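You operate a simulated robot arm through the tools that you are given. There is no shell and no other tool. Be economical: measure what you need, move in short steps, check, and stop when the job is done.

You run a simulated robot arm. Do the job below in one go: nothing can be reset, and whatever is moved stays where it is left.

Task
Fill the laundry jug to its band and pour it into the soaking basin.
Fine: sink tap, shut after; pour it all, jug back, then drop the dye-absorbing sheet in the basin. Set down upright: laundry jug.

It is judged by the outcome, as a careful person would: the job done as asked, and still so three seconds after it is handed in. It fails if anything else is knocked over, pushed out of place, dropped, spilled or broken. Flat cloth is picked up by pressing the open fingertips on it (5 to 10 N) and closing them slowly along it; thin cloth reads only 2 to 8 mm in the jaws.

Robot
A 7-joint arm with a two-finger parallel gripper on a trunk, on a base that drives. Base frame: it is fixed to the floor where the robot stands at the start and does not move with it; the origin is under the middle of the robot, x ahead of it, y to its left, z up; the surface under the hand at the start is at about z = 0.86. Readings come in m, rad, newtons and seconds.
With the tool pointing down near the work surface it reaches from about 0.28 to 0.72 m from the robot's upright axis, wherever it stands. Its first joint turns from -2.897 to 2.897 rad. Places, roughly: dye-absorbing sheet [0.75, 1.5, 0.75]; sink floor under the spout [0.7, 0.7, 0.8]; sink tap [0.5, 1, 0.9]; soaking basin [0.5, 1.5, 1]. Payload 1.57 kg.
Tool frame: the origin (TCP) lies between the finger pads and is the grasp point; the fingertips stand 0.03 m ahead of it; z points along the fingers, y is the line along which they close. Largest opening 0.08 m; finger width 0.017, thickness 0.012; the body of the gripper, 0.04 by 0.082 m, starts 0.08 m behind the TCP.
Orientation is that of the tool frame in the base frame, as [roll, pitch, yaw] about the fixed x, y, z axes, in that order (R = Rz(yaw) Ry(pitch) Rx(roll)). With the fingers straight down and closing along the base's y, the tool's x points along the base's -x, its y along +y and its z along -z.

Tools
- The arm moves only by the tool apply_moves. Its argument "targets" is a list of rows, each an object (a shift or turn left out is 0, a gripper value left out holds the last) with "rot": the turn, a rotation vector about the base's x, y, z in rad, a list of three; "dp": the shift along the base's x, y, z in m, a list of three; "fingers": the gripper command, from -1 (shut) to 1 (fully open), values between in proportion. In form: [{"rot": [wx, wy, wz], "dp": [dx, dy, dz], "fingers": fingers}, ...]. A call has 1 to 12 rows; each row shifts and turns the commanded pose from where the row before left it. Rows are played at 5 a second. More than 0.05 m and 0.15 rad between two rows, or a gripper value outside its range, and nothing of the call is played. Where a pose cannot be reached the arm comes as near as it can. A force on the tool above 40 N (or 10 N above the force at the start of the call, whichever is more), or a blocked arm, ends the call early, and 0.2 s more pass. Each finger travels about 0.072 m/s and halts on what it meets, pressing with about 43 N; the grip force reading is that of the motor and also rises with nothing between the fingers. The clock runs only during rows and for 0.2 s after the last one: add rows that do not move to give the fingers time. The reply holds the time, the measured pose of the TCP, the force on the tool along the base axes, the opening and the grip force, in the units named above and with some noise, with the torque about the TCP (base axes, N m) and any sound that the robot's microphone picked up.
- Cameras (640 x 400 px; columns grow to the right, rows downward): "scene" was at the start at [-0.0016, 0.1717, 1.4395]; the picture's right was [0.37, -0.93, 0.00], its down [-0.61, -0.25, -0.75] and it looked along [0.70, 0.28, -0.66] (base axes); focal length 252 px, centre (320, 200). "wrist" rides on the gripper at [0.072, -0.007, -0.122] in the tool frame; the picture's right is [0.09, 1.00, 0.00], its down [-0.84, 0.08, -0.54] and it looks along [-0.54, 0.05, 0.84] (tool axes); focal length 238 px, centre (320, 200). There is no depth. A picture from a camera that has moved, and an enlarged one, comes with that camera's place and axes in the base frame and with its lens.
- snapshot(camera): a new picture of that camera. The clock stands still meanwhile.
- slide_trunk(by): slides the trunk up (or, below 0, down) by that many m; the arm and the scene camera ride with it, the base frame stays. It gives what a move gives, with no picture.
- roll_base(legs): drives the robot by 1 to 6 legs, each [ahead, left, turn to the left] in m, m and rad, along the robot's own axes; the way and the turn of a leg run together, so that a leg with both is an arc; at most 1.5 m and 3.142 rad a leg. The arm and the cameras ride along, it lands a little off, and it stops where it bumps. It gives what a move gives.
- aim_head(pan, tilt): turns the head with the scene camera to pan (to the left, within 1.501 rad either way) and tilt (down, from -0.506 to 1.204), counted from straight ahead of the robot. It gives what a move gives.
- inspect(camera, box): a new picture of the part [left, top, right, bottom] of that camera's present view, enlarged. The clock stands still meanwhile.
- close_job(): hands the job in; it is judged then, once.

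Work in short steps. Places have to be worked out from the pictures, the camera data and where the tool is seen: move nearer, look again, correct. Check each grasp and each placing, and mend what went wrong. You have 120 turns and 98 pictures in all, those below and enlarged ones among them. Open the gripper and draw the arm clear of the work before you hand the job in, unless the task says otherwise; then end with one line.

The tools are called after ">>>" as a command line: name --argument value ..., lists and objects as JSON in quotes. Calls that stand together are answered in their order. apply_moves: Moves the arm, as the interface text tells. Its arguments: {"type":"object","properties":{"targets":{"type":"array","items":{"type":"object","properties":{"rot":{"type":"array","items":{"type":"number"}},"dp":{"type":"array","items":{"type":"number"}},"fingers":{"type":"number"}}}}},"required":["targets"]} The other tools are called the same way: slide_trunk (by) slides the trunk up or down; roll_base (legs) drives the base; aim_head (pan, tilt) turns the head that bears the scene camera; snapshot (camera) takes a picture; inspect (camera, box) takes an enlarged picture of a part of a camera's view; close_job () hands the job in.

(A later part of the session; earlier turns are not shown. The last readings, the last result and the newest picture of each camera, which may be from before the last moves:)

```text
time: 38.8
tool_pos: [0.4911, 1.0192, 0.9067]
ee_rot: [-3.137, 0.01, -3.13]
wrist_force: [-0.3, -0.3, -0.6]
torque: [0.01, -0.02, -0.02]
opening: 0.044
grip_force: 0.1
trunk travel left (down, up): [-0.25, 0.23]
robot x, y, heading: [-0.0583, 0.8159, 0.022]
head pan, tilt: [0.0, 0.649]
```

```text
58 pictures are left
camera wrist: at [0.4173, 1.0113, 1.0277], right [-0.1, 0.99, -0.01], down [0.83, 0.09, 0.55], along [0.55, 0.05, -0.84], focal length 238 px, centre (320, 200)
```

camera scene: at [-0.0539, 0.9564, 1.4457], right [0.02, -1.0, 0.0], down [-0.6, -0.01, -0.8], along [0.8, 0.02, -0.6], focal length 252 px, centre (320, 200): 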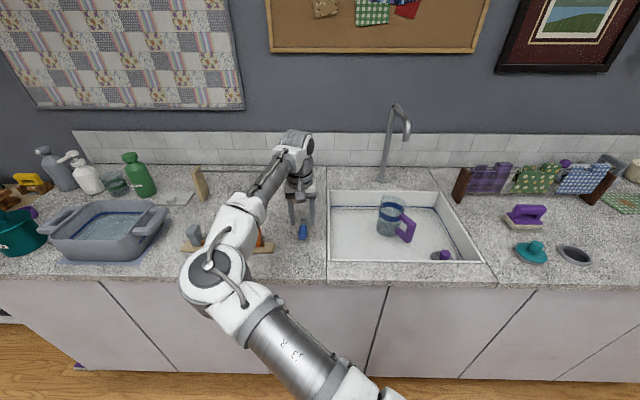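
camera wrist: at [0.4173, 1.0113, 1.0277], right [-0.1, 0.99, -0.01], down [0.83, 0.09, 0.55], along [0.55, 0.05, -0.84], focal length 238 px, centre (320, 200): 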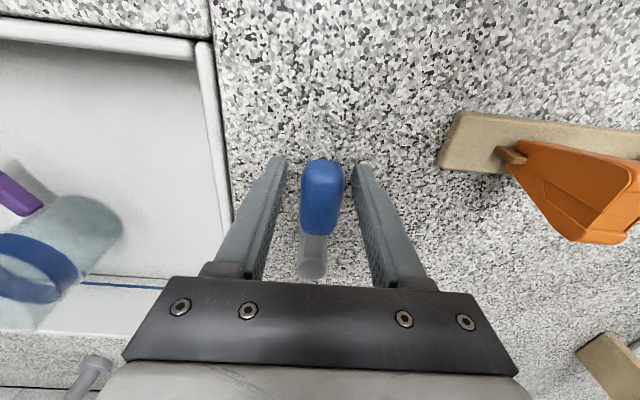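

The lever is caged. I'll try turning it toward −y (free space) in small arc steps, watching force and sound.

>>> apply_moves --targets '[{"rot": [0, 0, 0.15], "dp": [0.0008, -0.011, 0]}, {"rot": [0, 0, 0.15], "dp": [0.0025, -0.0108, 0]}, {"rot": [0, 0, 0.1], "dp": [0.0025, -0.0075, 0]}]'

>>> snapshot --camera "wrist"

>>> inspect --camera "scene" --box '[320, 90, 480, 270]'

```text
time: 39.6
tool_pos: [0.497, 0.9895, 0.9069]
ee_rot: [-3.137, 0.01, -2.726]
wrist_force: [1.2, 0.5, -0.7]
torque: [0.01, -0.03, -0.05]
opening: 0.0445
grip_force: 0.3
trunk travel left (down, up): [-0.25, 0.23]
robot x, y, heading: [-0.057, 0.818, 0.024]
head pan, tilt: [0.0, 0.649]
```

```text
57 pictures are left
camera wrist: at [0.4311, 0.9546, 1.0276], right [-0.49, 0.87, -0.01], down [0.73, 0.41, 0.55], along [0.48, 0.26, -0.83], focal length 238 px, centre (320, 200)
```

wrist: 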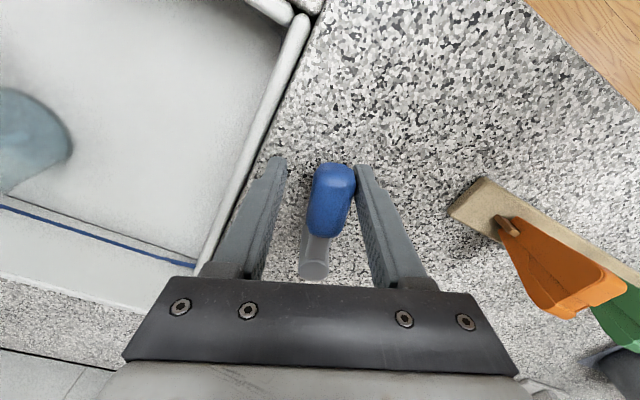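

```text
2.22 times, centred on (400, 180) of scene
camera zoom: at [-0.054, 0.9564, 1.4457], right [0.02, -1.0, 0.0], down [-0.6, -0.01, -0.8], along [0.8, 0.02, -0.6], focal length 560 px, centre (142, 244)
```

zoom: 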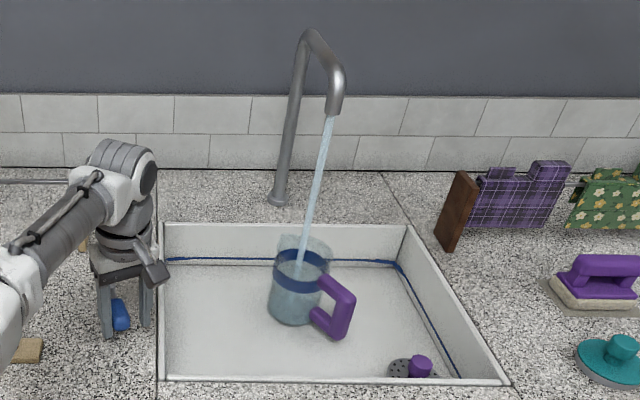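

Water is flowing into the jug. I'll check the level closely.

>>> inspect --camera "scene" --box '[375, 185, 415, 250]'

```text
6.15 times, centred on (395, 218) of scene
camera zoom: at [-0.054, 0.9564, 1.4457], right [0.02, -1.0, 0.0], down [-0.6, -0.01, -0.8], along [0.8, 0.02, -0.6], focal length 1552 px, centre (-142, 92)
```

zoom: 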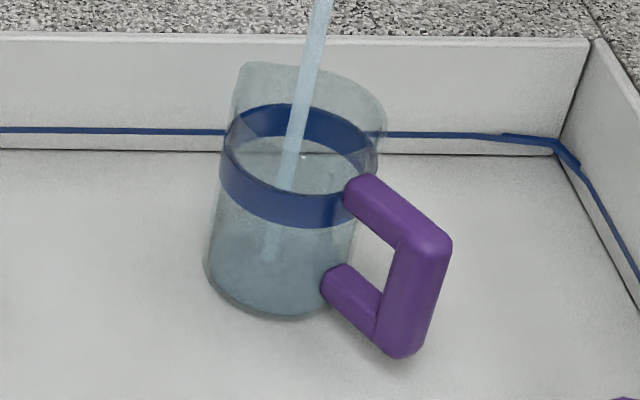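

>>> apply_moves --targets '[{}, {}]'

>>> inspect --camera "scene" --box '[375, 185, 415, 250]'

```text
time: 40.2
tool_pos: [0.4963, 0.9895, 0.9057]
ee_rot: [-3.136, 0.01, -2.729]
wrist_force: [0.4, 0.9, 0.2]
torque: [-0.02, -0.04, 0.02]
opening: 0.0441
grip_force: 0.2
trunk travel left (down, up): [-0.25, 0.23]
robot x, y, heading: [-0.0588, 0.8153, 0.022]
head pan, tilt: [0.0, 0.649]
```

```text
6.15 times, centred on (395, 218) of scene
camera zoom: at [-0.054, 0.9563, 1.4457], right [0.02, -1.0, 0.0], down [-0.6, -0.01, -0.8], along [0.8, 0.02, -0.6], focal length 1552 px, centre (-142, 92)
```

zoom: 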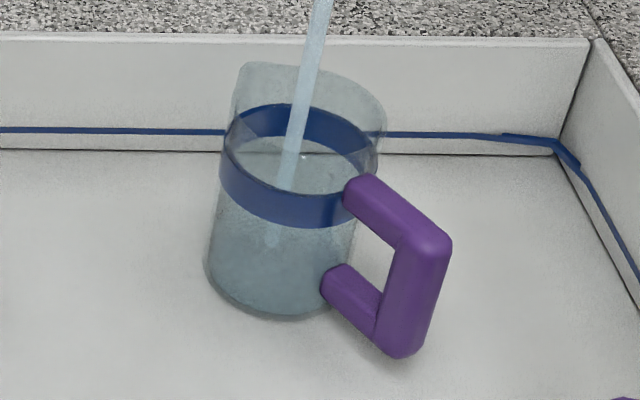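

The stream end is rising about 20 px per 0.6 s, so the band is over a second away. I'll wait a bit more.

>>> apply_moves --targets '[{}, {}]'

>>> inspect --camera "scene" --box '[375, 185, 415, 250]'

```text
time: 40.8
tool_pos: [0.496, 0.9905, 0.9054]
ee_rot: [-3.136, 0.01, -2.729]
wrist_force: [0.2, -0.2, -0.5]
torque: [0.02, -0.02, 0.0]
opening: 0.044
grip_force: 0.1
trunk travel left (down, up): [-0.25, 0.23]
robot x, y, heading: [-0.058, 0.8159, 0.024]
head pan, tilt: [0.0, 0.649]
```

```text
6.15 times, centred on (395, 218) of scene
camera zoom: at [-0.054, 0.9563, 1.4457], right [0.02, -1.0, 0.0], down [-0.6, -0.01, -0.8], along [0.8, 0.02, -0.6], focal length 1552 px, centre (-142, 92)
```

zoom: 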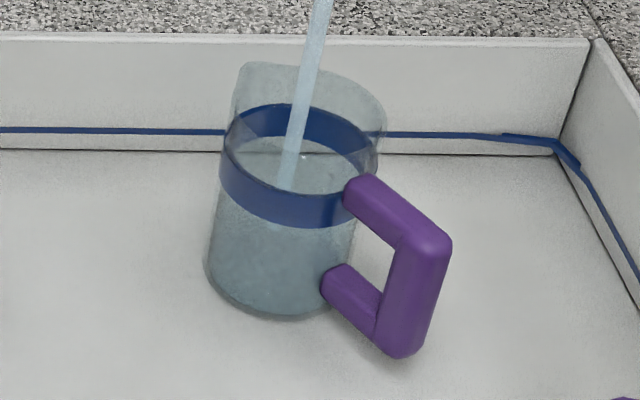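

>>> apply_moves --targets '[{}]'

>>> inspect --camera "scene" --box '[385, 190, 405, 215]'

```text
time: 41.2
tool_pos: [0.497, 0.9893, 0.9064]
ee_rot: [-3.137, 0.012, -2.73]
wrist_force: [0.8, 0.9, 0.2]
torque: [0.03, -0.03, -0.04]
opening: 0.0438
grip_force: 0.0
trunk travel left (down, up): [-0.25, 0.23]
robot x, y, heading: [-0.055, 0.8158, 0.023]
head pan, tilt: [0.0, 0.649]
```

```text
16.00 times, centred on (395, 202) of scene
camera zoom: at [-0.054, 0.9563, 1.4457], right [0.02, -1.0, 0.0], down [-0.6, -0.01, -0.8], along [0.8, 0.02, -0.6], focal length 4036 px, centre (-880, 160)
```

zoom: 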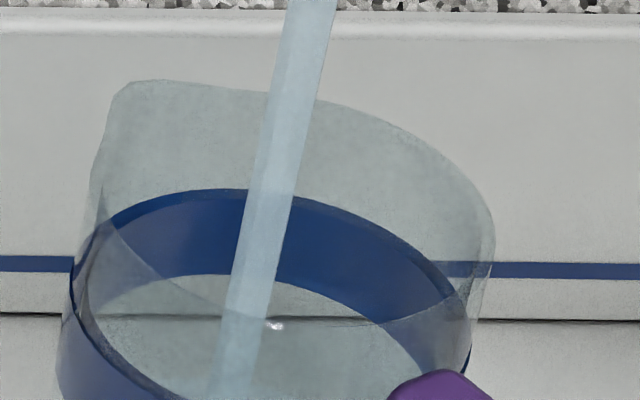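

>>> apply_moves --targets '[{}, {}]'

>>> inspect --camera "scene" --box '[380, 190, 410, 220]'

```text
time: 41.8
tool_pos: [0.497, 0.9905, 0.9065]
ee_rot: [-3.134, 0.011, -2.73]
wrist_force: [-0.1, -0.6, -0.5]
torque: [0.04, 0.01, 0.01]
opening: 0.0438
grip_force: 0.1
trunk travel left (down, up): [-0.25, 0.23]
robot x, y, heading: [-0.0566, 0.8131, 0.023]
head pan, tilt: [0.0, 0.649]
```

```text
13.33 times, centred on (395, 205) of scene
camera zoom: at [-0.054, 0.9563, 1.4457], right [0.02, -1.0, 0.0], down [-0.6, -0.01, -0.8], along [0.8, 0.02, -0.6], focal length 3363 px, centre (-680, 133)
```

zoom: 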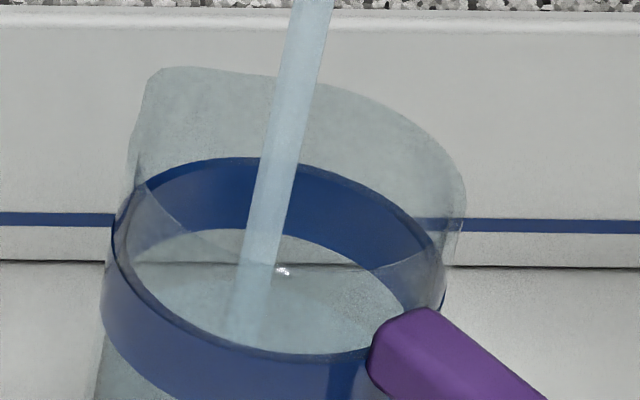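

>>> apply_moves --targets '[{}]'

>>> inspect --camera "scene" --box '[380, 190, 410, 220]'

```text
time: 42.2
tool_pos: [0.4952, 0.9894, 0.9055]
ee_rot: [-3.133, 0.011, -2.73]
wrist_force: [0.2, 0.5, -0.7]
torque: [0.03, 0.0, -0.01]
opening: 0.0439
grip_force: 0.1
trunk travel left (down, up): [-0.25, 0.23]
robot x, y, heading: [-0.0562, 0.8146, 0.02]
head pan, tilt: [0.0, 0.649]
```

```text
13.33 times, centred on (395, 205) of scene
camera zoom: at [-0.054, 0.9563, 1.4457], right [0.02, -1.0, 0.0], down [-0.6, -0.01, -0.8], along [0.8, 0.02, -0.6], focal length 3363 px, centre (-680, 133)
```

zoom: 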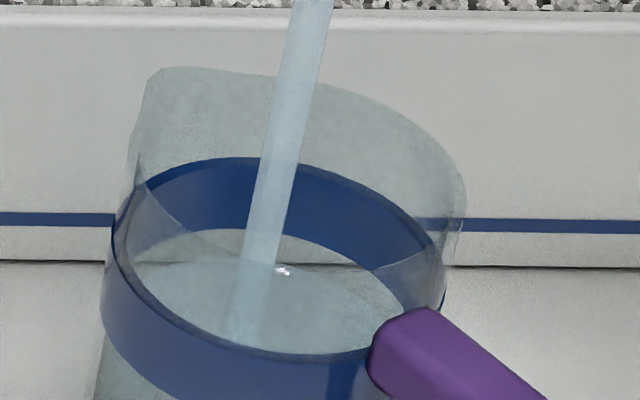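

The water surface is now visible just under the band, with its back edge about 30 px below the band's lower edge. I'll wait one row, then turn the lever back to shut.

>>> apply_moves --targets '[{}, {"rot": [0, 0, -0.15], "dp": [-0.0035, 0.0105, 0]}, {"rot": [0, 0, -0.15], "dp": [-0.0019, 0.0109, 0]}, {"rot": [0, 0, -0.15], "dp": [-0.0003, 0.0111, 0]}, {"rot": [0, 0, -0.08], "dp": [0.0005, 0.006, 0]}]'

>>> inspect --camera "scene" --box '[370, 180, 420, 230]'

>>> snapshot --camera "wrist"

```text
time: 43.4
tool_pos: [0.491, 1.0274, 0.9072]
ee_rot: [-3.136, 0.009, 3.022]
wrist_force: [0.2, -1.3, -0.4]
torque: [0.01, 0.02, -0.01]
opening: 0.0453
grip_force: 0.5
trunk travel left (down, up): [-0.25, 0.23]
robot x, y, heading: [-0.0592, 0.8147, 0.023]
head pan, tilt: [0.0, 0.649]
```

```text
8.00 times, centred on (395, 205) of scene
camera zoom: at [-0.0539, 0.9562, 1.4457], right [0.02, -1.0, 0.0], down [-0.6, -0.01, -0.8], along [0.8, 0.02, -0.6], focal length 2018 px, centre (-280, 160)
```

zoom: 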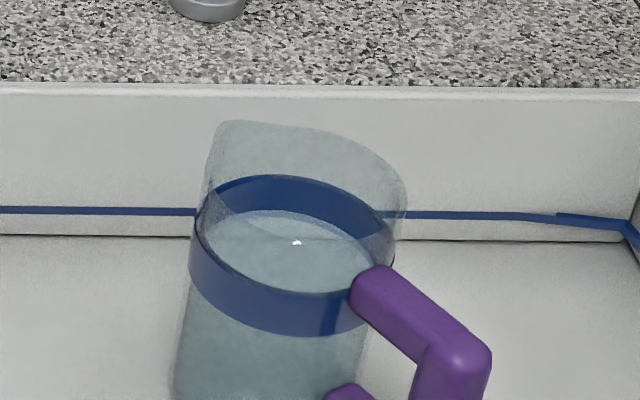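

```text
48 pictures are left
camera wrist: at [0.4167, 1.0307, 1.0281], right [0.03, 1.0, -0.01], down [0.83, -0.02, 0.55], along [0.55, -0.02, -0.84], focal length 238 px, centre (320, 200)
```

wrist: 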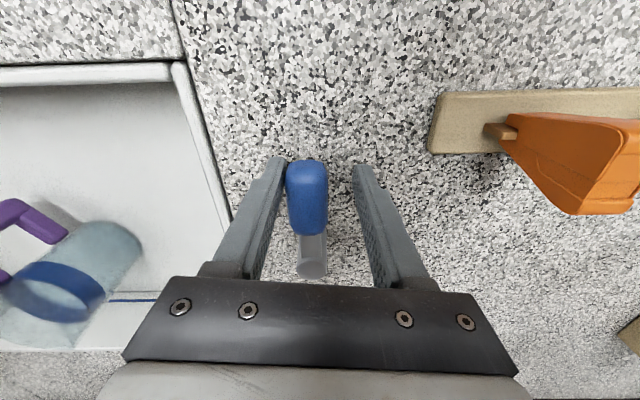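

The flow has stopped. I'll zoom in on the level against the band.

>>> inspect --camera "scene" --box '[380, 190, 410, 220]'

>>> inspect --camera "wrist" --box '[0, 210, 150, 350]'

```text
13.33 times, centred on (395, 205) of scene
camera zoom: at [-0.0539, 0.9562, 1.4457], right [0.02, -1.0, 0.0], down [-0.6, -0.01, -0.8], along [0.8, 0.02, -0.6], focal length 3363 px, centre (-680, 133)
```

zoom: 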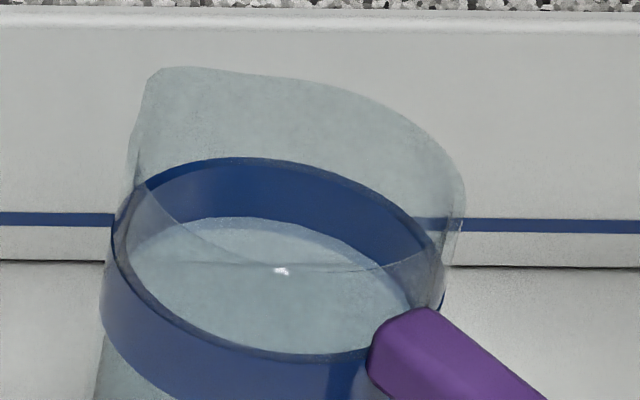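

```text
2.86 times, centred on (75, 280) of wrist
camera zoom: at [0.4167, 1.0307, 1.0281], right [0.03, 1.0, -0.01], down [0.83, -0.02, 0.55], along [0.55, -0.02, -0.84], focal length 681 px, centre (1020, -29)
```

zoom: 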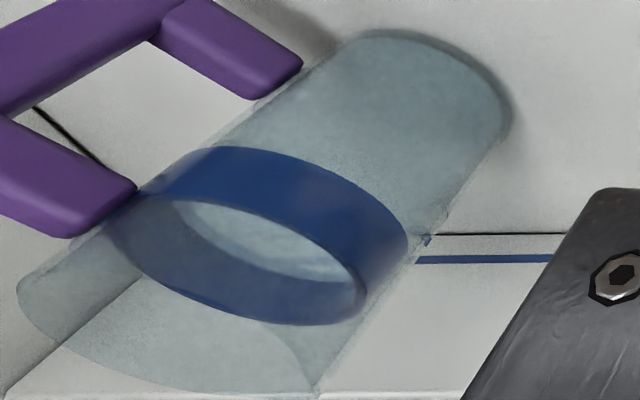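

The level is just inside the band's lower edge. I'll give it a brief, small opening and reclose to bring it nearer the middle of the band.

>>> apply_moves --targets '[{"rot": [0, 0, 0.13], "dp": [-0.0006, -0.0096, 0]}, {"rot": [0, 0, 0.11], "dp": [0.0004, -0.0081, 0]}, {"rot": [0, 0, 0.11], "dp": [0.0014, -0.0081, 0]}, {"rot": [0, 0, -0.12], "dp": [-0.0014, 0.0088, 0]}, {"rot": [0, 0, -0.12], "dp": [-0.0004, 0.0089, 0]}, {"rot": [0, 0, -0.13], "dp": [0.0006, 0.0095, 0]}, {}]'

>>> inspect --camera "scene" --box '[380, 190, 410, 220]'

>>> inspect --camera "scene" --box '[280, 90, 480, 260]'

```text
time: 45.0
tool_pos: [0.4928, 1.0288, 0.9067]
ee_rot: [-3.136, 0.011, 3.002]
wrist_force: [1.0, -2.9, 0.2]
torque: [0.03, -0.01, 0.03]
opening: 0.0464
grip_force: 1.1
trunk travel left (down, up): [-0.25, 0.23]
robot x, y, heading: [-0.057, 0.816, 0.028]
head pan, tilt: [0.0, 0.649]
```

```text
13.33 times, centred on (395, 205) of scene
camera zoom: at [-0.0539, 0.9561, 1.4457], right [0.02, -1.0, 0.0], down [-0.6, -0.01, -0.8], along [0.8, 0.02, -0.6], focal length 3363 px, centre (-680, 133)
```

zoom: 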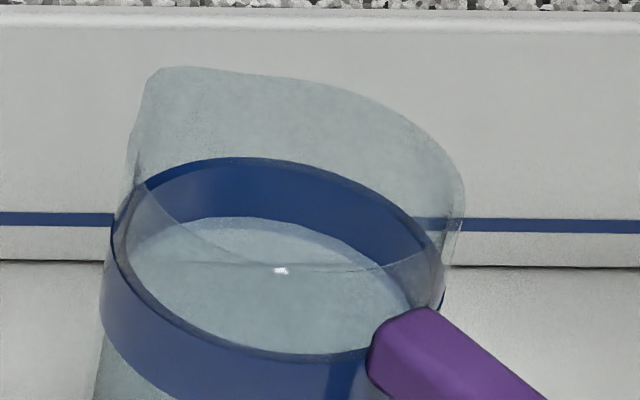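

```text
2.35 times, centred on (380, 175) of scene
camera zoom: at [-0.0539, 0.9561, 1.4457], right [0.02, -1.0, 0.0], down [-0.6, -0.01, -0.8], along [0.8, 0.02, -0.6], focal length 594 px, centre (179, 259)
```

zoom: 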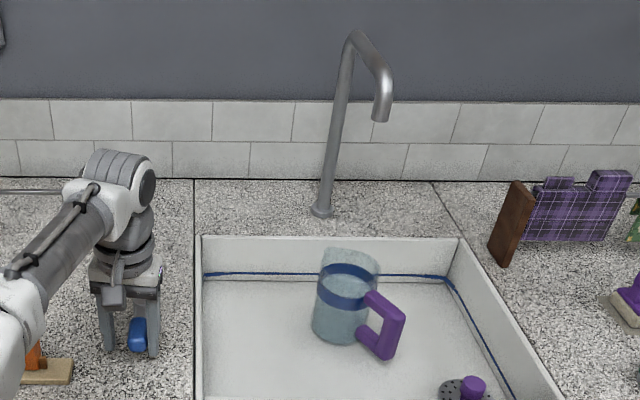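

That made no difference, so the valve has some free travel before it flows. I'll open slightly further and reclose at once.

>>> apply_moves --targets '[{"rot": [0, 0, 0.14], "dp": [-0.0018, -0.0118, 0]}, {"rot": [0, 0, 0.12], "dp": [0.0005, -0.0089, 0]}, {"rot": [0, 0, 0.12], "dp": [0.0016, -0.0087, 0]}, {"rot": [0, 0, 0.1], "dp": [0.0021, -0.0071, 0]}, {"rot": [0, 0, -0.14], "dp": [-0.0027, 0.01, 0]}, {"rot": [0, 0, -0.14], "dp": [-0.0014, 0.0103, 0]}, {"rot": [0, 0, -0.14], "dp": [0.0001, 0.0103, 0]}, {"rot": [0, 0, -0.07], "dp": [0.0006, 0.0062, 0]}, {}]'

>>> inspect --camera "scene" --box '[380, 190, 410, 220]'

>>> inspect --camera "scene" --box '[280, 90, 480, 260]'

```text
time: 47.0
tool_pos: [0.4906, 1.0294, 0.9074]
ee_rot: [-3.137, 0.01, 2.99]
wrist_force: [0.8, -4.3, -0.9]
torque: [-0.02, -0.01, 0.1]
opening: 0.0476
grip_force: 2.3
trunk travel left (down, up): [-0.25, 0.23]
robot x, y, heading: [-0.0598, 0.8139, 0.025]
head pan, tilt: [0.0, 0.649]
```

```text
13.33 times, centred on (395, 205) of scene
camera zoom: at [-0.0538, 0.9559, 1.4457], right [0.02, -1.0, 0.0], down [-0.6, -0.01, -0.8], along [0.8, 0.02, -0.6], focal length 3363 px, centre (-680, 133)
```

zoom: 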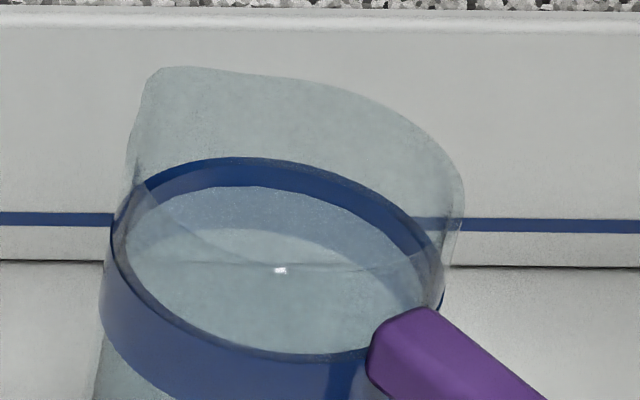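

```text
2.35 times, centred on (380, 175) of scene
camera zoom: at [-0.0538, 0.9559, 1.4457], right [0.02, -1.0, 0.0], down [-0.6, -0.01, -0.8], along [0.8, 0.02, -0.6], focal length 594 px, centre (179, 259)
```

zoom: 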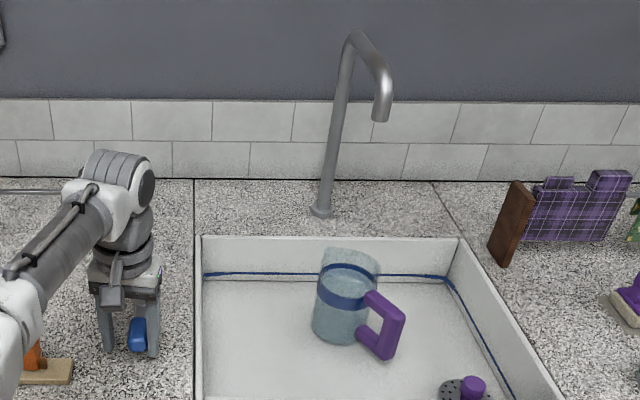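

The level is now mid-band and the tap is shut. I'll centre the fingers, lift clear, and return the base to where the jug was set down.

>>> apply_moves --targets '[{"rot": [0, 0, 0.14], "dp": [0, -0.01, 0], "fingers": 0.4}, {"dp": [0, 0, 0.04]}, {"dp": [0, 0, 0.04]}, {"dp": [0, 0, 0.04]}, {"dp": [-0.02, 0, 0.03], "fingers": 1}, {}]'

>>> roll_base --legs '[[0.0, -0.12, 0]]'

>>> snapshot --camera "wrist"

```text
time: 48.4
tool_pos: [0.4681, 1.0205, 1.0562]
ee_rot: [-3.135, 0.011, 3.136]
wrist_force: [-0.5, 0.0, -0.4]
torque: [-0.04, 0.03, 0.0]
opening: 0.08
grip_force: 0.2
trunk travel left (down, up): [-0.25, 0.23]
robot x, y, heading: [-0.0608, 0.8185, 0.023]
head pan, tilt: [0.0, 0.649]
```

```text
time: 49.9
tool_pos: [0.4698, 0.904, 1.056]
ee_rot: [-3.136, 0.01, 3.136]
wrist_force: [0.3, -0.4, -0.3]
torque: [0.01, 0.01, -0.01]
opening: 0.0801
grip_force: 0.1
trunk travel left (down, up): [-0.25, 0.23]
robot x, y, heading: [-0.0545, 0.6973, 0.023]
head pan, tilt: [0.0, 0.649]
```

```text
41 pictures are left
camera wrist: at [0.3962, 0.8973, 1.1769], right [-0.09, 1.0, -0.01], down [0.83, 0.08, 0.55], along [0.55, 0.04, -0.84], focal length 238 px, centre (320, 200)
```

wrist: 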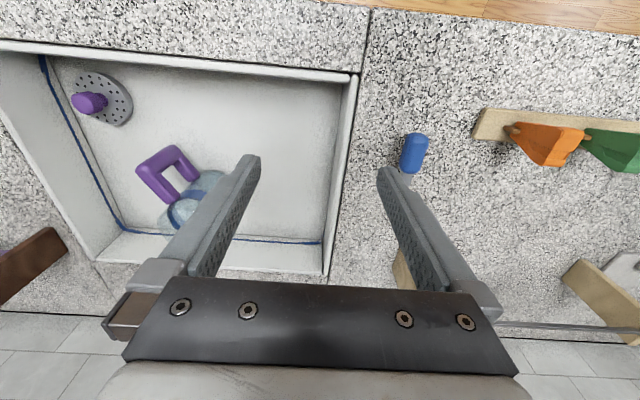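

Now I'll pitch back to 45°, yaw 0.52, and move to a spot behind the handle.

>>> apply_moves --targets '[{"rot": [0, -0.15, 0], "dp": [-0.01, -0.045, 0]}, {"rot": [0, -0.15, 0], "dp": [-0.01, -0.045, 0]}, {"rot": [0, -0.15, 0], "dp": [0, -0.045, 0]}, {"rot": [0, -0.15, 0], "dp": [0, -0.045, 0]}, {"rot": [0, -0.15, 0], "dp": [0, -0.045, 0]}, {"rot": [0, 0, 0.135], "dp": [0, -0.045, 0]}, {"rot": [0, 0, 0.135], "dp": [0.01, 0, -0.02]}, {"rot": [0, 0, 0.135], "dp": [0.02, 0, -0.03]}, {"rot": [0, 0, 0.13], "dp": [0.02, 0, -0.03]}, {}]'

>>> snapshot --camera "wrist"

```text
time: 52.1
tool_pos: [0.4995, 0.6314, 0.9763]
ee_rot: [-3.14, 0.759, -2.613]
wrist_force: [0.5, 0.4, 0.6]
torque: [-0.01, 0.01, 0.0]
opening: 0.08
grip_force: 0.1
trunk travel left (down, up): [-0.25, 0.23]
robot x, y, heading: [-0.0565, 0.6953, 0.025]
head pan, tilt: [0.0, 0.649]
```

```text
40 pictures are left
camera wrist: at [0.3845, 0.5573, 1.0145], right [-0.56, 0.83, -0.06], down [0.16, 0.18, 0.97], along [0.81, 0.53, -0.24], focal length 238 px, centre (320, 200)
```

wrist: 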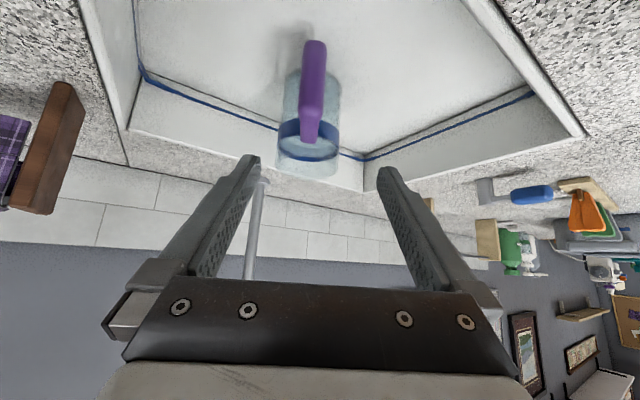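

Next I'll move onto the approach line, then check alignment.

>>> apply_moves --targets '[{"dp": [0.0115, 0.001, -0.033]}, {"dp": [0.0115, 0, -0.032]}, {"dp": [0.018, 0.0102, -0.022]}, {"dp": [0.018, 0.0102, -0.022]}, {}]'

>>> snapshot --camera "wrist"

```text
time: 53.3
tool_pos: [0.5593, 0.6537, 0.8659]
ee_rot: [-3.14, 0.759, -2.614]
wrist_force: [0.2, -0.7, -1.0]
torque: [0.0, -0.03, 0.01]
opening: 0.08
grip_force: 0.0
trunk travel left (down, up): [-0.25, 0.23]
robot x, y, heading: [-0.0527, 0.7012, 0.021]
head pan, tilt: [0.0, 0.649]
```

```text
39 pictures are left
camera wrist: at [0.4445, 0.5791, 0.9045], right [-0.56, 0.83, -0.06], down [0.16, 0.18, 0.97], along [0.81, 0.53, -0.24], focal length 238 px, centre (320, 200)
```

wrist: 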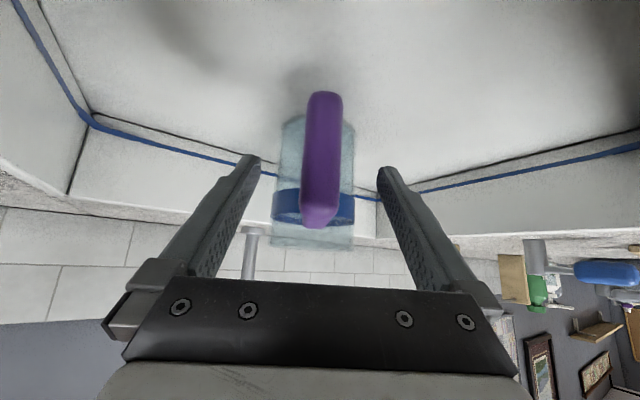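

The approach is well aligned. I'll advance the last stretch and close.

>>> apply_moves --targets '[{"dp": [0.018, 0.01, -0.022]}, {"dp": [0.0165, 0.0095, -0.0205]}, {}, {"fingers": 0.3}, {"fingers": -0.2}, {"fingers": -0.6}, {"fingers": -1}, {}, {}]'

>>> snapshot --camera "wrist"

```text
time: 55.3
tool_pos: [0.594, 0.675, 0.8257]
ee_rot: [-3.141, 0.759, -2.616]
wrist_force: [0.1, -1.0, 0.3]
torque: [-0.15, -0.12, -0.16]
opening: 0.0258
grip_force: 36.9
trunk travel left (down, up): [-0.25, 0.23]
robot x, y, heading: [-0.0581, 0.6966, 0.023]
head pan, tilt: [0.0, 0.649]
```

```text
38 pictures are left
camera wrist: at [0.479, 0.5999, 0.864], right [-0.56, 0.83, -0.06], down [0.16, 0.18, 0.97], along [0.81, 0.53, -0.24], focal length 238 px, centre (320, 200)
```

wrist: 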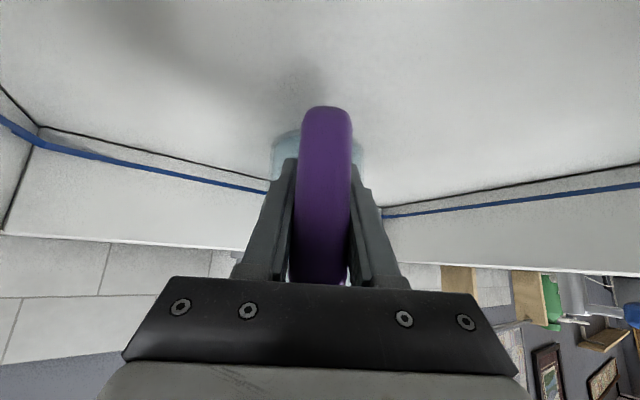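

The grip is good. I'll lift slowly by 1.5 cm over the sink and check the heavy jug doesn't tip in the fingers.

>>> apply_moves --targets '[{"dp": [0, 0, 0.004]}, {"dp": [0, 0, 0.004]}, {"dp": [0, 0, 0.007]}, {}]'

>>> snapshot --camera "wrist"

>>> inspect --camera "scene" --box '[300, 150, 440, 270]'

```text
time: 56.3
tool_pos: [0.5928, 0.6729, 0.8397]
ee_rot: [3.14, 0.758, -2.615]
wrist_force: [0.4, -0.4, -5.8]
torque: [-0.19, 0.29, 0.02]
opening: 0.0257
grip_force: 36.9
trunk travel left (down, up): [-0.25, 0.23]
robot x, y, heading: [-0.0545, 0.6935, 0.027]
head pan, tilt: [0.0, 0.649]
```

```text
37 pictures are left
camera wrist: at [0.4786, 0.5991, 0.8785], right [-0.56, 0.83, -0.06], down [0.16, 0.18, 0.97], along [0.81, 0.53, -0.24], focal length 238 px, centre (320, 200)
```

wrist: 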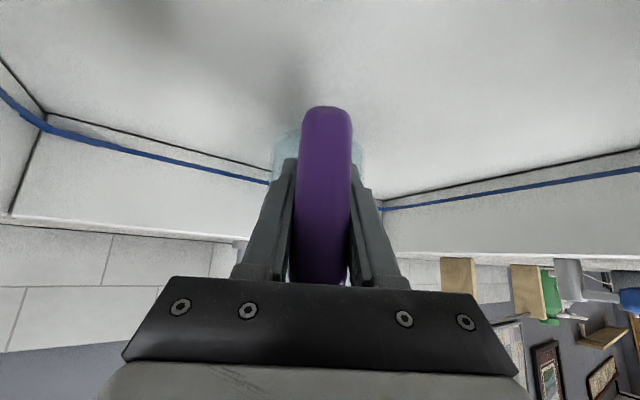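

```text
3.33 times, centred on (370, 210) of scene
camera zoom: at [-0.0512, 0.8383, 1.4457], right [0.02, -1.0, 0.0], down [-0.6, -0.01, -0.8], along [0.8, 0.02, -0.6], focal length 841 px, centre (153, 167)
```

zoom: 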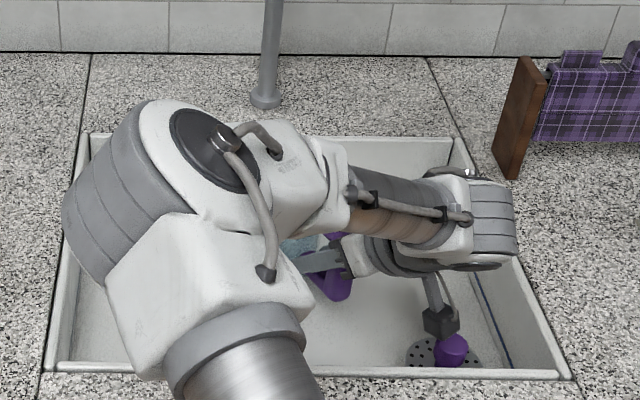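

The jug holds steady at about 0.55 kg with no slip. I'll raise it to clear the sink rim while staying below the spout.

>>> apply_moves --targets '[{"dp": [0, 0, 0.02]}, {"dp": [0, 0, 0.03]}, {"dp": [0, 0, 0.03]}, {"dp": [0, 0, 0.03]}, {"dp": [0, 0, 0.015]}, {}]'

>>> roll_base --legs '[[-0.18, 0, 0]]'

>>> snapshot --camera "scene"

```text
time: 57.7
tool_pos: [0.5944, 0.6739, 0.9619]
ee_rot: [-3.141, 0.76, -2.615]
wrist_force: [-0.4, -0.6, -5.4]
torque: [-0.2, 0.33, 0.01]
opening: 0.0254
grip_force: 37.1
trunk travel left (down, up): [-0.25, 0.23]
robot x, y, heading: [-0.0529, 0.6986, 0.019]
head pan, tilt: [0.0, 0.649]
```

```text
time: 59.5
tool_pos: [0.4172, 0.6701, 0.9624]
ee_rot: [3.141, 0.759, -2.618]
wrist_force: [-0.2, -1.2, -5.9]
torque: [-0.2, 0.3, 0.02]
opening: 0.0252
grip_force: 36.6
trunk travel left (down, up): [-0.25, 0.23]
robot x, y, heading: [-0.2354, 0.6943, 0.023]
head pan, tilt: [0.0, 0.649]
```

```text
35 pictures are left
camera scene: at [-0.2298, 0.8344, 1.4457], right [0.02, -1.0, 0.0], down [-0.6, -0.01, -0.8], along [0.8, 0.02, -0.6], focal length 252 px, centre (320, 200)
```

scene: 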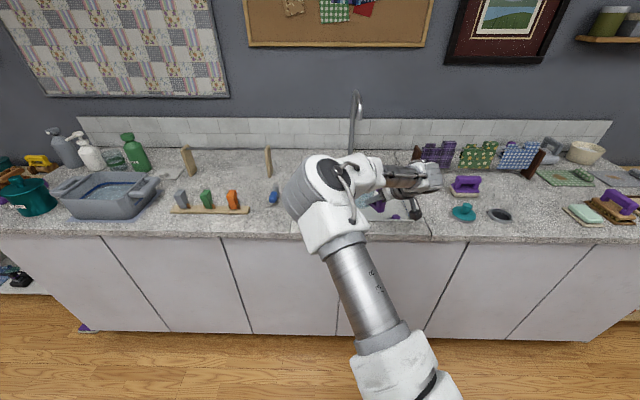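

I'll raise the jug to travel height and drive left toward the basin.

>>> apply_moves --targets '[{"dp": [0, 0, 0.03]}, {"dp": [0, 0, 0.04]}, {"dp": [0, 0, 0.04]}, {"dp": [0, 0, 0.04]}, {}]'

>>> roll_base --legs '[[0, 0.6, 0]]'

>>> aim_head --pan 0.2 --tilt 0.75

>>> snapshot --camera "scene"

>>> snapshot --camera "wrist"

```text
time: 60.7
tool_pos: [0.4137, 0.6709, 1.1089]
ee_rot: [3.139, 0.76, -2.616]
wrist_force: [-0.1, -0.1, -6.0]
torque: [-0.18, 0.29, 0.03]
opening: 0.0254
grip_force: 36.7
trunk travel left (down, up): [-0.25, 0.23]
robot x, y, heading: [-0.2345, 0.6938, 0.021]
head pan, tilt: [0.0, 0.649]
```

```text
time: 65.6
tool_pos: [0.3961, 1.2737, 1.1091]
ee_rot: [3.141, 0.76, -2.597]
wrist_force: [-1.3, 0.7, -6.2]
torque: [-0.21, 0.3, -0.01]
opening: 0.0257
grip_force: 36.8
trunk travel left (down, up): [-0.25, 0.23]
robot x, y, heading: [-0.2518, 1.2856, 0.039]
head pan, tilt: [0.0, 0.649]
```

```text
time: 66.4
tool_pos: [0.3966, 1.2738, 1.109]
ee_rot: [3.139, 0.758, -2.595]
wrist_force: [0.5, 0.0, -6.5]
torque: [-0.2, 0.33, -0.02]
opening: 0.0255
grip_force: 37.3
trunk travel left (down, up): [-0.25, 0.23]
robot x, y, heading: [-0.2505, 1.2877, 0.043]
head pan, tilt: [0.201, 0.75]
```

```text
34 pictures are left
camera scene: at [-0.257, 1.4422, 1.4371], right [0.24, -0.97, 0.0], down [-0.66, -0.16, -0.73], along [0.71, 0.17, -0.68], focal length 252 px, centre (320, 200)
```

scene: 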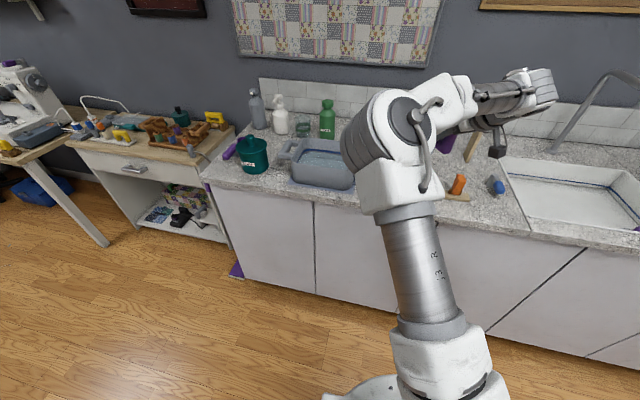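

```text
33 pictures are left
camera wrist: at [0.2829, 1.1968, 1.1479], right [-0.57, 0.82, -0.06], down [0.16, 0.19, 0.97], along [0.8, 0.55, -0.24], focal length 238 px, centre (320, 200)
```

wrist: 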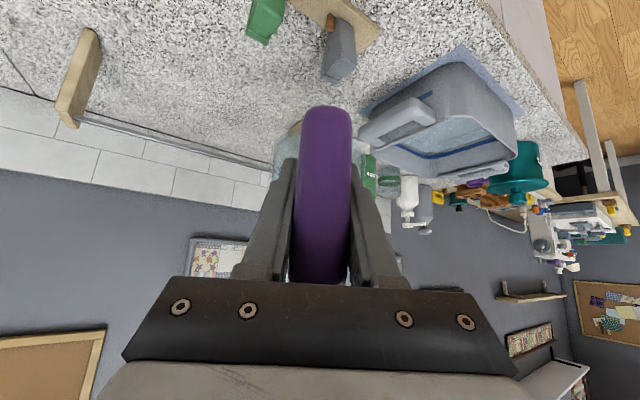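

The basin's interior centre is at about (0.48, 1.60) and spans y 1.48–1.72. I'll drive so the TCP is near (0.437, 1.50), where the pour lip falls over the basin centre.

>>> roll_base --legs '[[0.05, 0.225, -0.04]]'

>>> snapshot --camera "scene"

>>> snapshot --camera "wrist"

```text
time: 68.7
tool_pos: [0.4395, 1.4716, 1.1093]
ee_rot: [-3.141, 0.759, -2.638]
wrist_force: [-0.6, 0.6, -5.7]
torque: [-0.21, 0.33, -0.01]
opening: 0.0256
grip_force: 36.9
trunk travel left (down, up): [-0.25, 0.23]
robot x, y, heading: [-0.2074, 1.5104, -0.002]
head pan, tilt: [0.201, 0.75]
```

```text
32 pictures are left
camera scene: at [-0.2063, 1.6682, 1.4371], right [0.2, -0.98, 0.0], down [-0.67, -0.14, -0.73], along [0.72, 0.15, -0.68], focal length 252 px, centre (320, 200)
```

scene: 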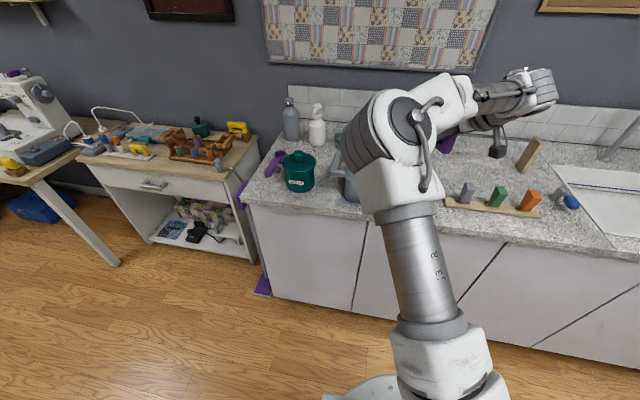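

```text
31 pictures are left
camera wrist: at [0.3232, 1.401, 1.148], right [-0.54, 0.84, -0.06], down [0.17, 0.18, 0.97], along [0.83, 0.51, -0.24], focal length 238 px, centre (320, 200)
```

wrist: 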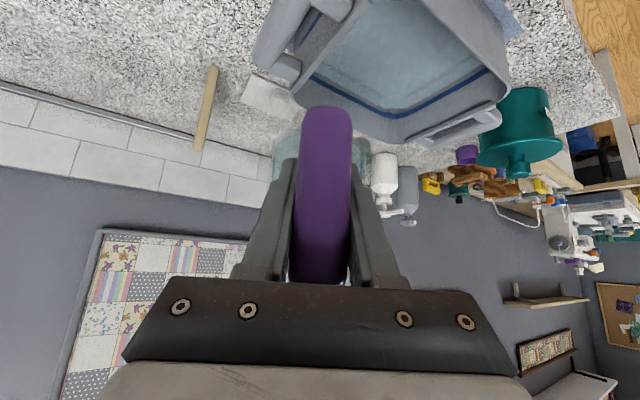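

The geometry checks out, with the pour point near (0.49, 1.58). I'll nudge +y and start tilting left about the jug's heading axis to about 34°, then check pose and reach.

>>> apply_moves --targets '[{"dp": [0, 0.02, 0.015]}, {"rot": [-0.105, -0.058, 0]}, {"rot": [-0.105, -0.058, 0]}, {"rot": [-0.105, -0.058, 0]}, {"rot": [-0.105, -0.058, 0]}, {"rot": [-0.105, -0.058, 0]}, {}]'

>>> snapshot --camera "wrist"

>>> snapshot --camera "scene"

```text
time: 70.3
tool_pos: [0.4404, 1.4937, 1.1237]
ee_rot: [-2.386, 0.605, -2.145]
wrist_force: [-0.1, 0.3, -6.0]
torque: [-0.17, 0.33, -0.03]
opening: 0.0254
grip_force: 36.6
trunk travel left (down, up): [-0.25, 0.23]
robot x, y, heading: [-0.2054, 1.5099, 0.001]
head pan, tilt: [0.201, 0.75]
```

```text
30 pictures are left
camera wrist: at [0.3121, 1.4418, 1.1605], right [-0.44, 0.66, -0.61], down [-0.09, 0.65, 0.76], along [0.89, 0.39, -0.23], focal length 238 px, centre (320, 200)
```

wrist: 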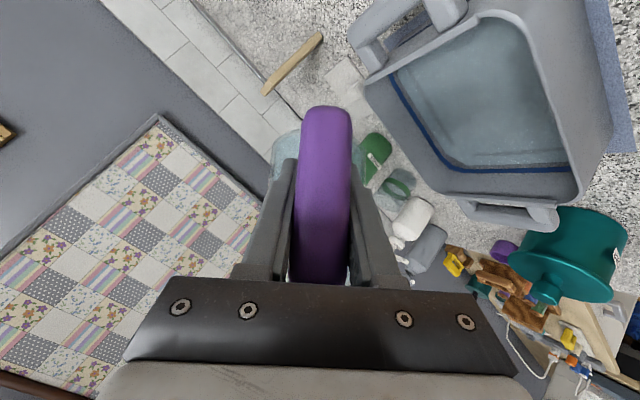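

```text
29 pictures are left
camera scene: at [-0.2063, 1.6683, 1.4371], right [0.2, -0.98, 0.0], down [-0.67, -0.14, -0.73], along [0.72, 0.15, -0.68], focal length 252 px, centre (320, 200)
```

scene: 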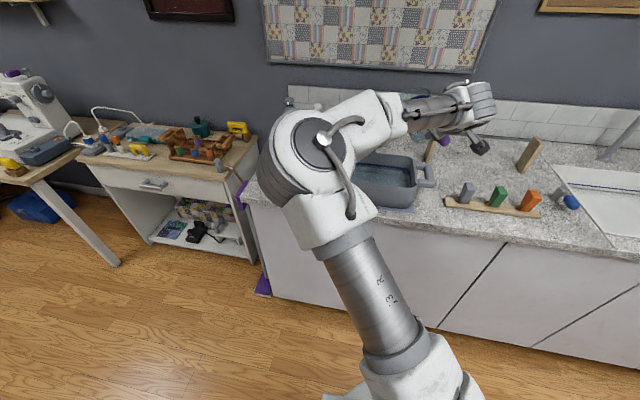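

The tilt works with no slip or spill. I'll continue more slowly through the pouring range, then look.

>>> apply_moves --targets '[{"rot": [-0.07, -0.039, 0]}, {"rot": [-0.07, -0.039, 0]}, {"rot": [-0.053, -0.029, 0]}, {"rot": [-0.053, -0.029, 0]}, {}]'

>>> snapshot --camera "scene"

>>> snapshot --camera "wrist"

```text
time: 71.5
tool_pos: [0.4395, 1.4928, 1.1248]
ee_rot: [-2.109, 0.453, -2.005]
wrist_force: [-0.2, 0.0, -5.7]
torque: [-0.16, 0.32, 0.0]
opening: 0.0256
grip_force: 36.5
trunk travel left (down, up): [-0.25, 0.23]
robot x, y, heading: [-0.2064, 1.5085, 0.001]
head pan, tilt: [0.201, 0.75]
```

```text
28 pictures are left
camera scene: at [-0.2064, 1.6683, 1.4371], right [0.2, -0.98, 0.0], down [-0.67, -0.14, -0.73], along [0.72, 0.15, -0.68], focal length 252 px, centre (320, 200)
```

scene: 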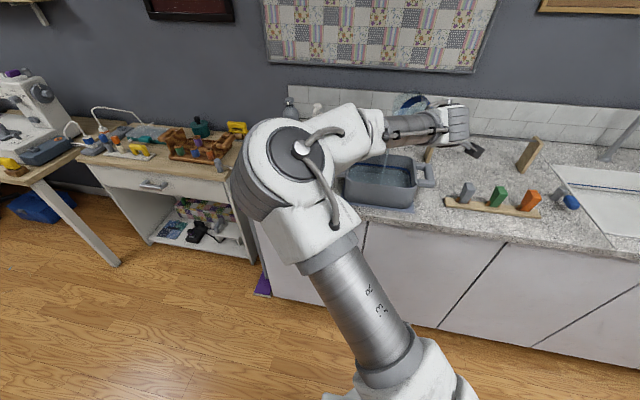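

```text
27 pictures are left
camera wrist: at [0.3075, 1.4502, 1.1546], right [-0.34, 0.48, -0.81], down [-0.18, 0.81, 0.56], along [0.92, 0.34, -0.19], focal length 238 px, centre (320, 200)
```

wrist: 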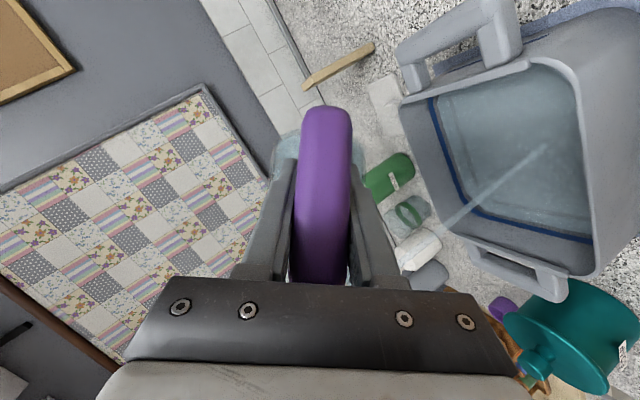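

A thin stream is landing near the basin centre, at about (0.45, 1.59). I'll keep tilting slowly.

>>> apply_moves --targets '[{"rot": [-0.035, -0.0195, 0]}, {"rot": [-0.035, -0.0195, 0]}, {"rot": [-0.035, -0.0195, 0]}, {"rot": [-0.035, -0.0195, 0]}, {"rot": [-0.035, -0.0195, 0]}, {"rot": [-0.035, -0.0195, 0]}, {"rot": [-0.035, -0.0195, 0]}, {"rot": [-0.035, -0.0195, 0]}, {}, {}]'

>>> snapshot --camera "wrist"

```text
time: 73.7
tool_pos: [0.4402, 1.4925, 1.1242]
ee_rot: [-1.843, 0.252, -1.911]
wrist_force: [-0.3, -0.8, -3.8]
torque: [-0.09, 0.22, 0.01]
opening: 0.0256
grip_force: 36.9
trunk travel left (down, up): [-0.25, 0.23]
robot x, y, heading: [-0.2097, 1.5083, 0.001]
head pan, tilt: [0.201, 0.75]
```

```text
26 pictures are left
camera wrist: at [0.3039, 1.4567, 1.1442], right [-0.2, 0.23, -0.95], down [-0.25, 0.93, 0.28], along [0.95, 0.29, -0.13], focal length 238 px, centre (320, 200)
```

wrist: 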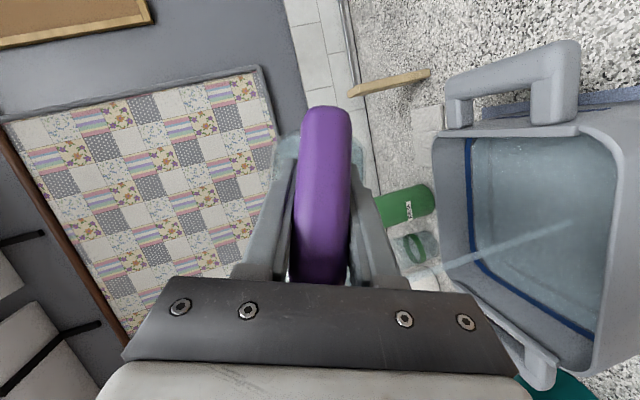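

The weight is dropping (3.8 N now) and the stream is still landing inside the basin. I'll continue past 90°.

>>> apply_moves --targets '[{"rot": [-0.035, -0.0195, 0]}, {"rot": [-0.035, -0.0195, 0]}, {"rot": [-0.035, -0.0195, 0]}, {"rot": [-0.035, -0.0195, 0]}, {"rot": [-0.035, -0.0195, 0]}, {"rot": [-0.035, -0.0195, 0]}, {"rot": [-0.035, -0.0195, 0]}, {"rot": [-0.035, -0.0195, 0]}, {}, {}]'

>>> snapshot --camera "wrist"

```text
time: 75.9
tool_pos: [0.441, 1.4922, 1.1246]
ee_rot: [-1.606, 0.035, -1.877]
wrist_force: [0.4, 0.5, -2.5]
torque: [-0.06, 0.17, 0.01]
opening: 0.0258
grip_force: 36.7
trunk travel left (down, up): [-0.25, 0.23]
robot x, y, heading: [-0.2084, 1.5115, -0.001]
head pan, tilt: [0.201, 0.75]
```

```text
25 pictures are left
camera wrist: at [0.3011, 1.4607, 1.1325], right [-0.05, -0.05, -1.0], down [-0.26, 0.96, -0.03], along [0.96, 0.26, -0.06], focal length 238 px, centre (320, 200)
```

wrist: 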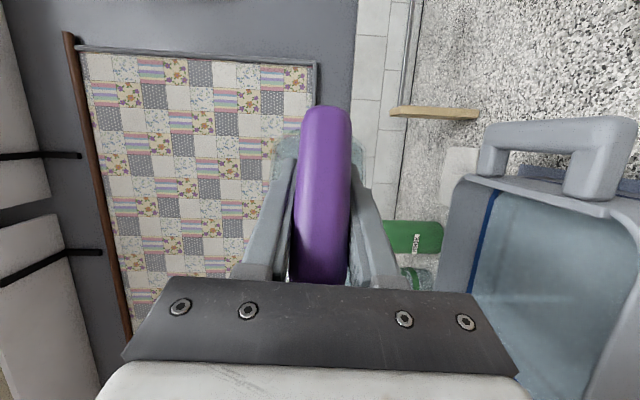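

We're near 90° with a little water left. I'll tilt to about 112° and hold to let it drain.

>>> apply_moves --targets '[{"rot": [-0.044, -0.024, 0]}, {"rot": [-0.044, -0.024, 0]}, {"rot": [-0.044, -0.024, 0]}, {"rot": [-0.044, -0.024, 0]}, {"rot": [-0.044, -0.024, 0]}, {"rot": [-0.044, -0.024, 0]}, {"rot": [-0.044, -0.024, 0]}, {"rot": [-0.044, -0.024, 0]}, {}, {}, {}, {}]'

>>> snapshot --camera "wrist"

>>> inspect --camera "scene" --box '[300, 70, 500, 230]'

```text
time: 78.5
tool_pos: [0.4387, 1.4939, 1.1242]
ee_rot: [-1.31, -0.239, -1.908]
wrist_force: [-0.8, 0.6, -1.9]
torque: [-0.05, 0.11, -0.03]
opening: 0.0256
grip_force: 37.0
trunk travel left (down, up): [-0.25, 0.23]
robot x, y, heading: [-0.209, 1.5136, -0.004]
head pan, tilt: [0.201, 0.75]
```

```text
24 pictures are left
camera wrist: at [0.3006, 1.4615, 1.1167], right [0.14, -0.39, -0.91], down [-0.22, 0.89, -0.41], along [0.97, 0.26, 0.04], focal length 238 px, centre (320, 200)
```

wrist: 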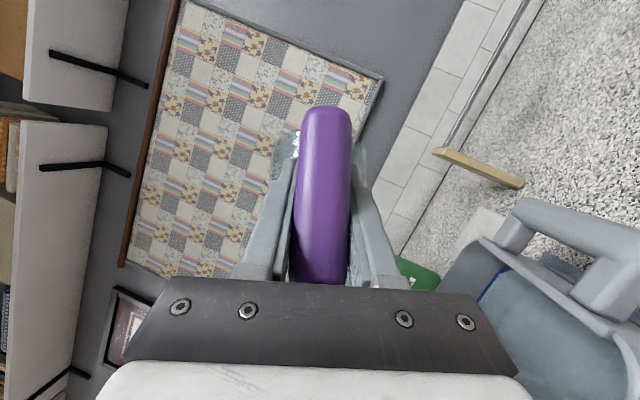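

```text
2.50 times, centred on (400, 150) of scene
camera zoom: at [-0.2067, 1.6683, 1.4371], right [0.2, -0.98, 0.0], down [-0.67, -0.14, -0.73], along [0.72, 0.15, -0.68], focal length 631 px, centre (120, 325)
```

zoom: 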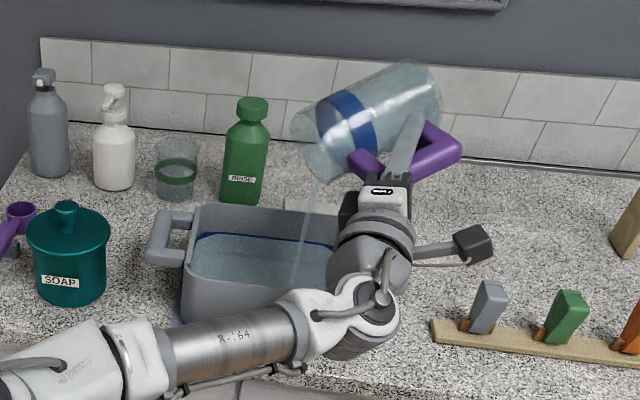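

Great view: the stream is still running into the basin. I'll hold, tilt a bit more, and wait for it to end.

>>> apply_moves --targets '[{"rot": [-0.044, -0.024, 0]}, {"rot": [-0.044, -0.024, 0]}, {"rot": [-0.044, -0.024, 0]}, {"rot": [-0.044, -0.024, 0]}, {}, {}, {}, {}, {}, {}, {}, {}]'

>>> inspect --camera "scene" --box '[340, 70, 460, 190]'

```text
time: 81.1
tool_pos: [0.4392, 1.4924, 1.1238]
ee_rot: [-1.148, -0.369, -1.956]
wrist_force: [0.6, -0.1, -0.9]
torque: [0.0, 0.07, 0.01]
opening: 0.0256
grip_force: 36.7
trunk travel left (down, up): [-0.25, 0.23]
robot x, y, heading: [-0.2102, 1.51, 0.007]
head pan, tilt: [0.201, 0.75]
```

```text
3.33 times, centred on (400, 130) of scene
camera zoom: at [-0.2067, 1.6683, 1.4371], right [0.2, -0.98, 0.0], down [-0.67, -0.14, -0.73], along [0.72, 0.15, -0.68], focal length 841 px, centre (53, 433)
```

zoom: 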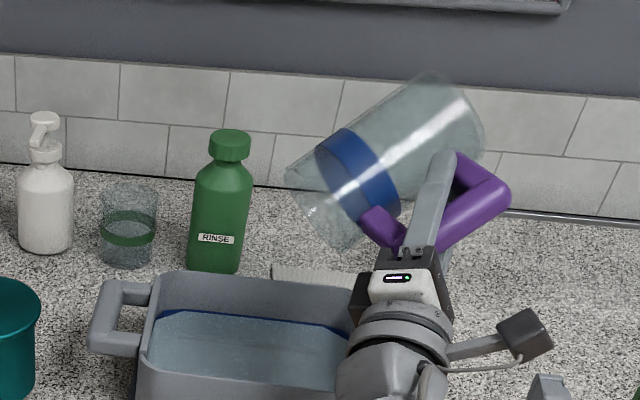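

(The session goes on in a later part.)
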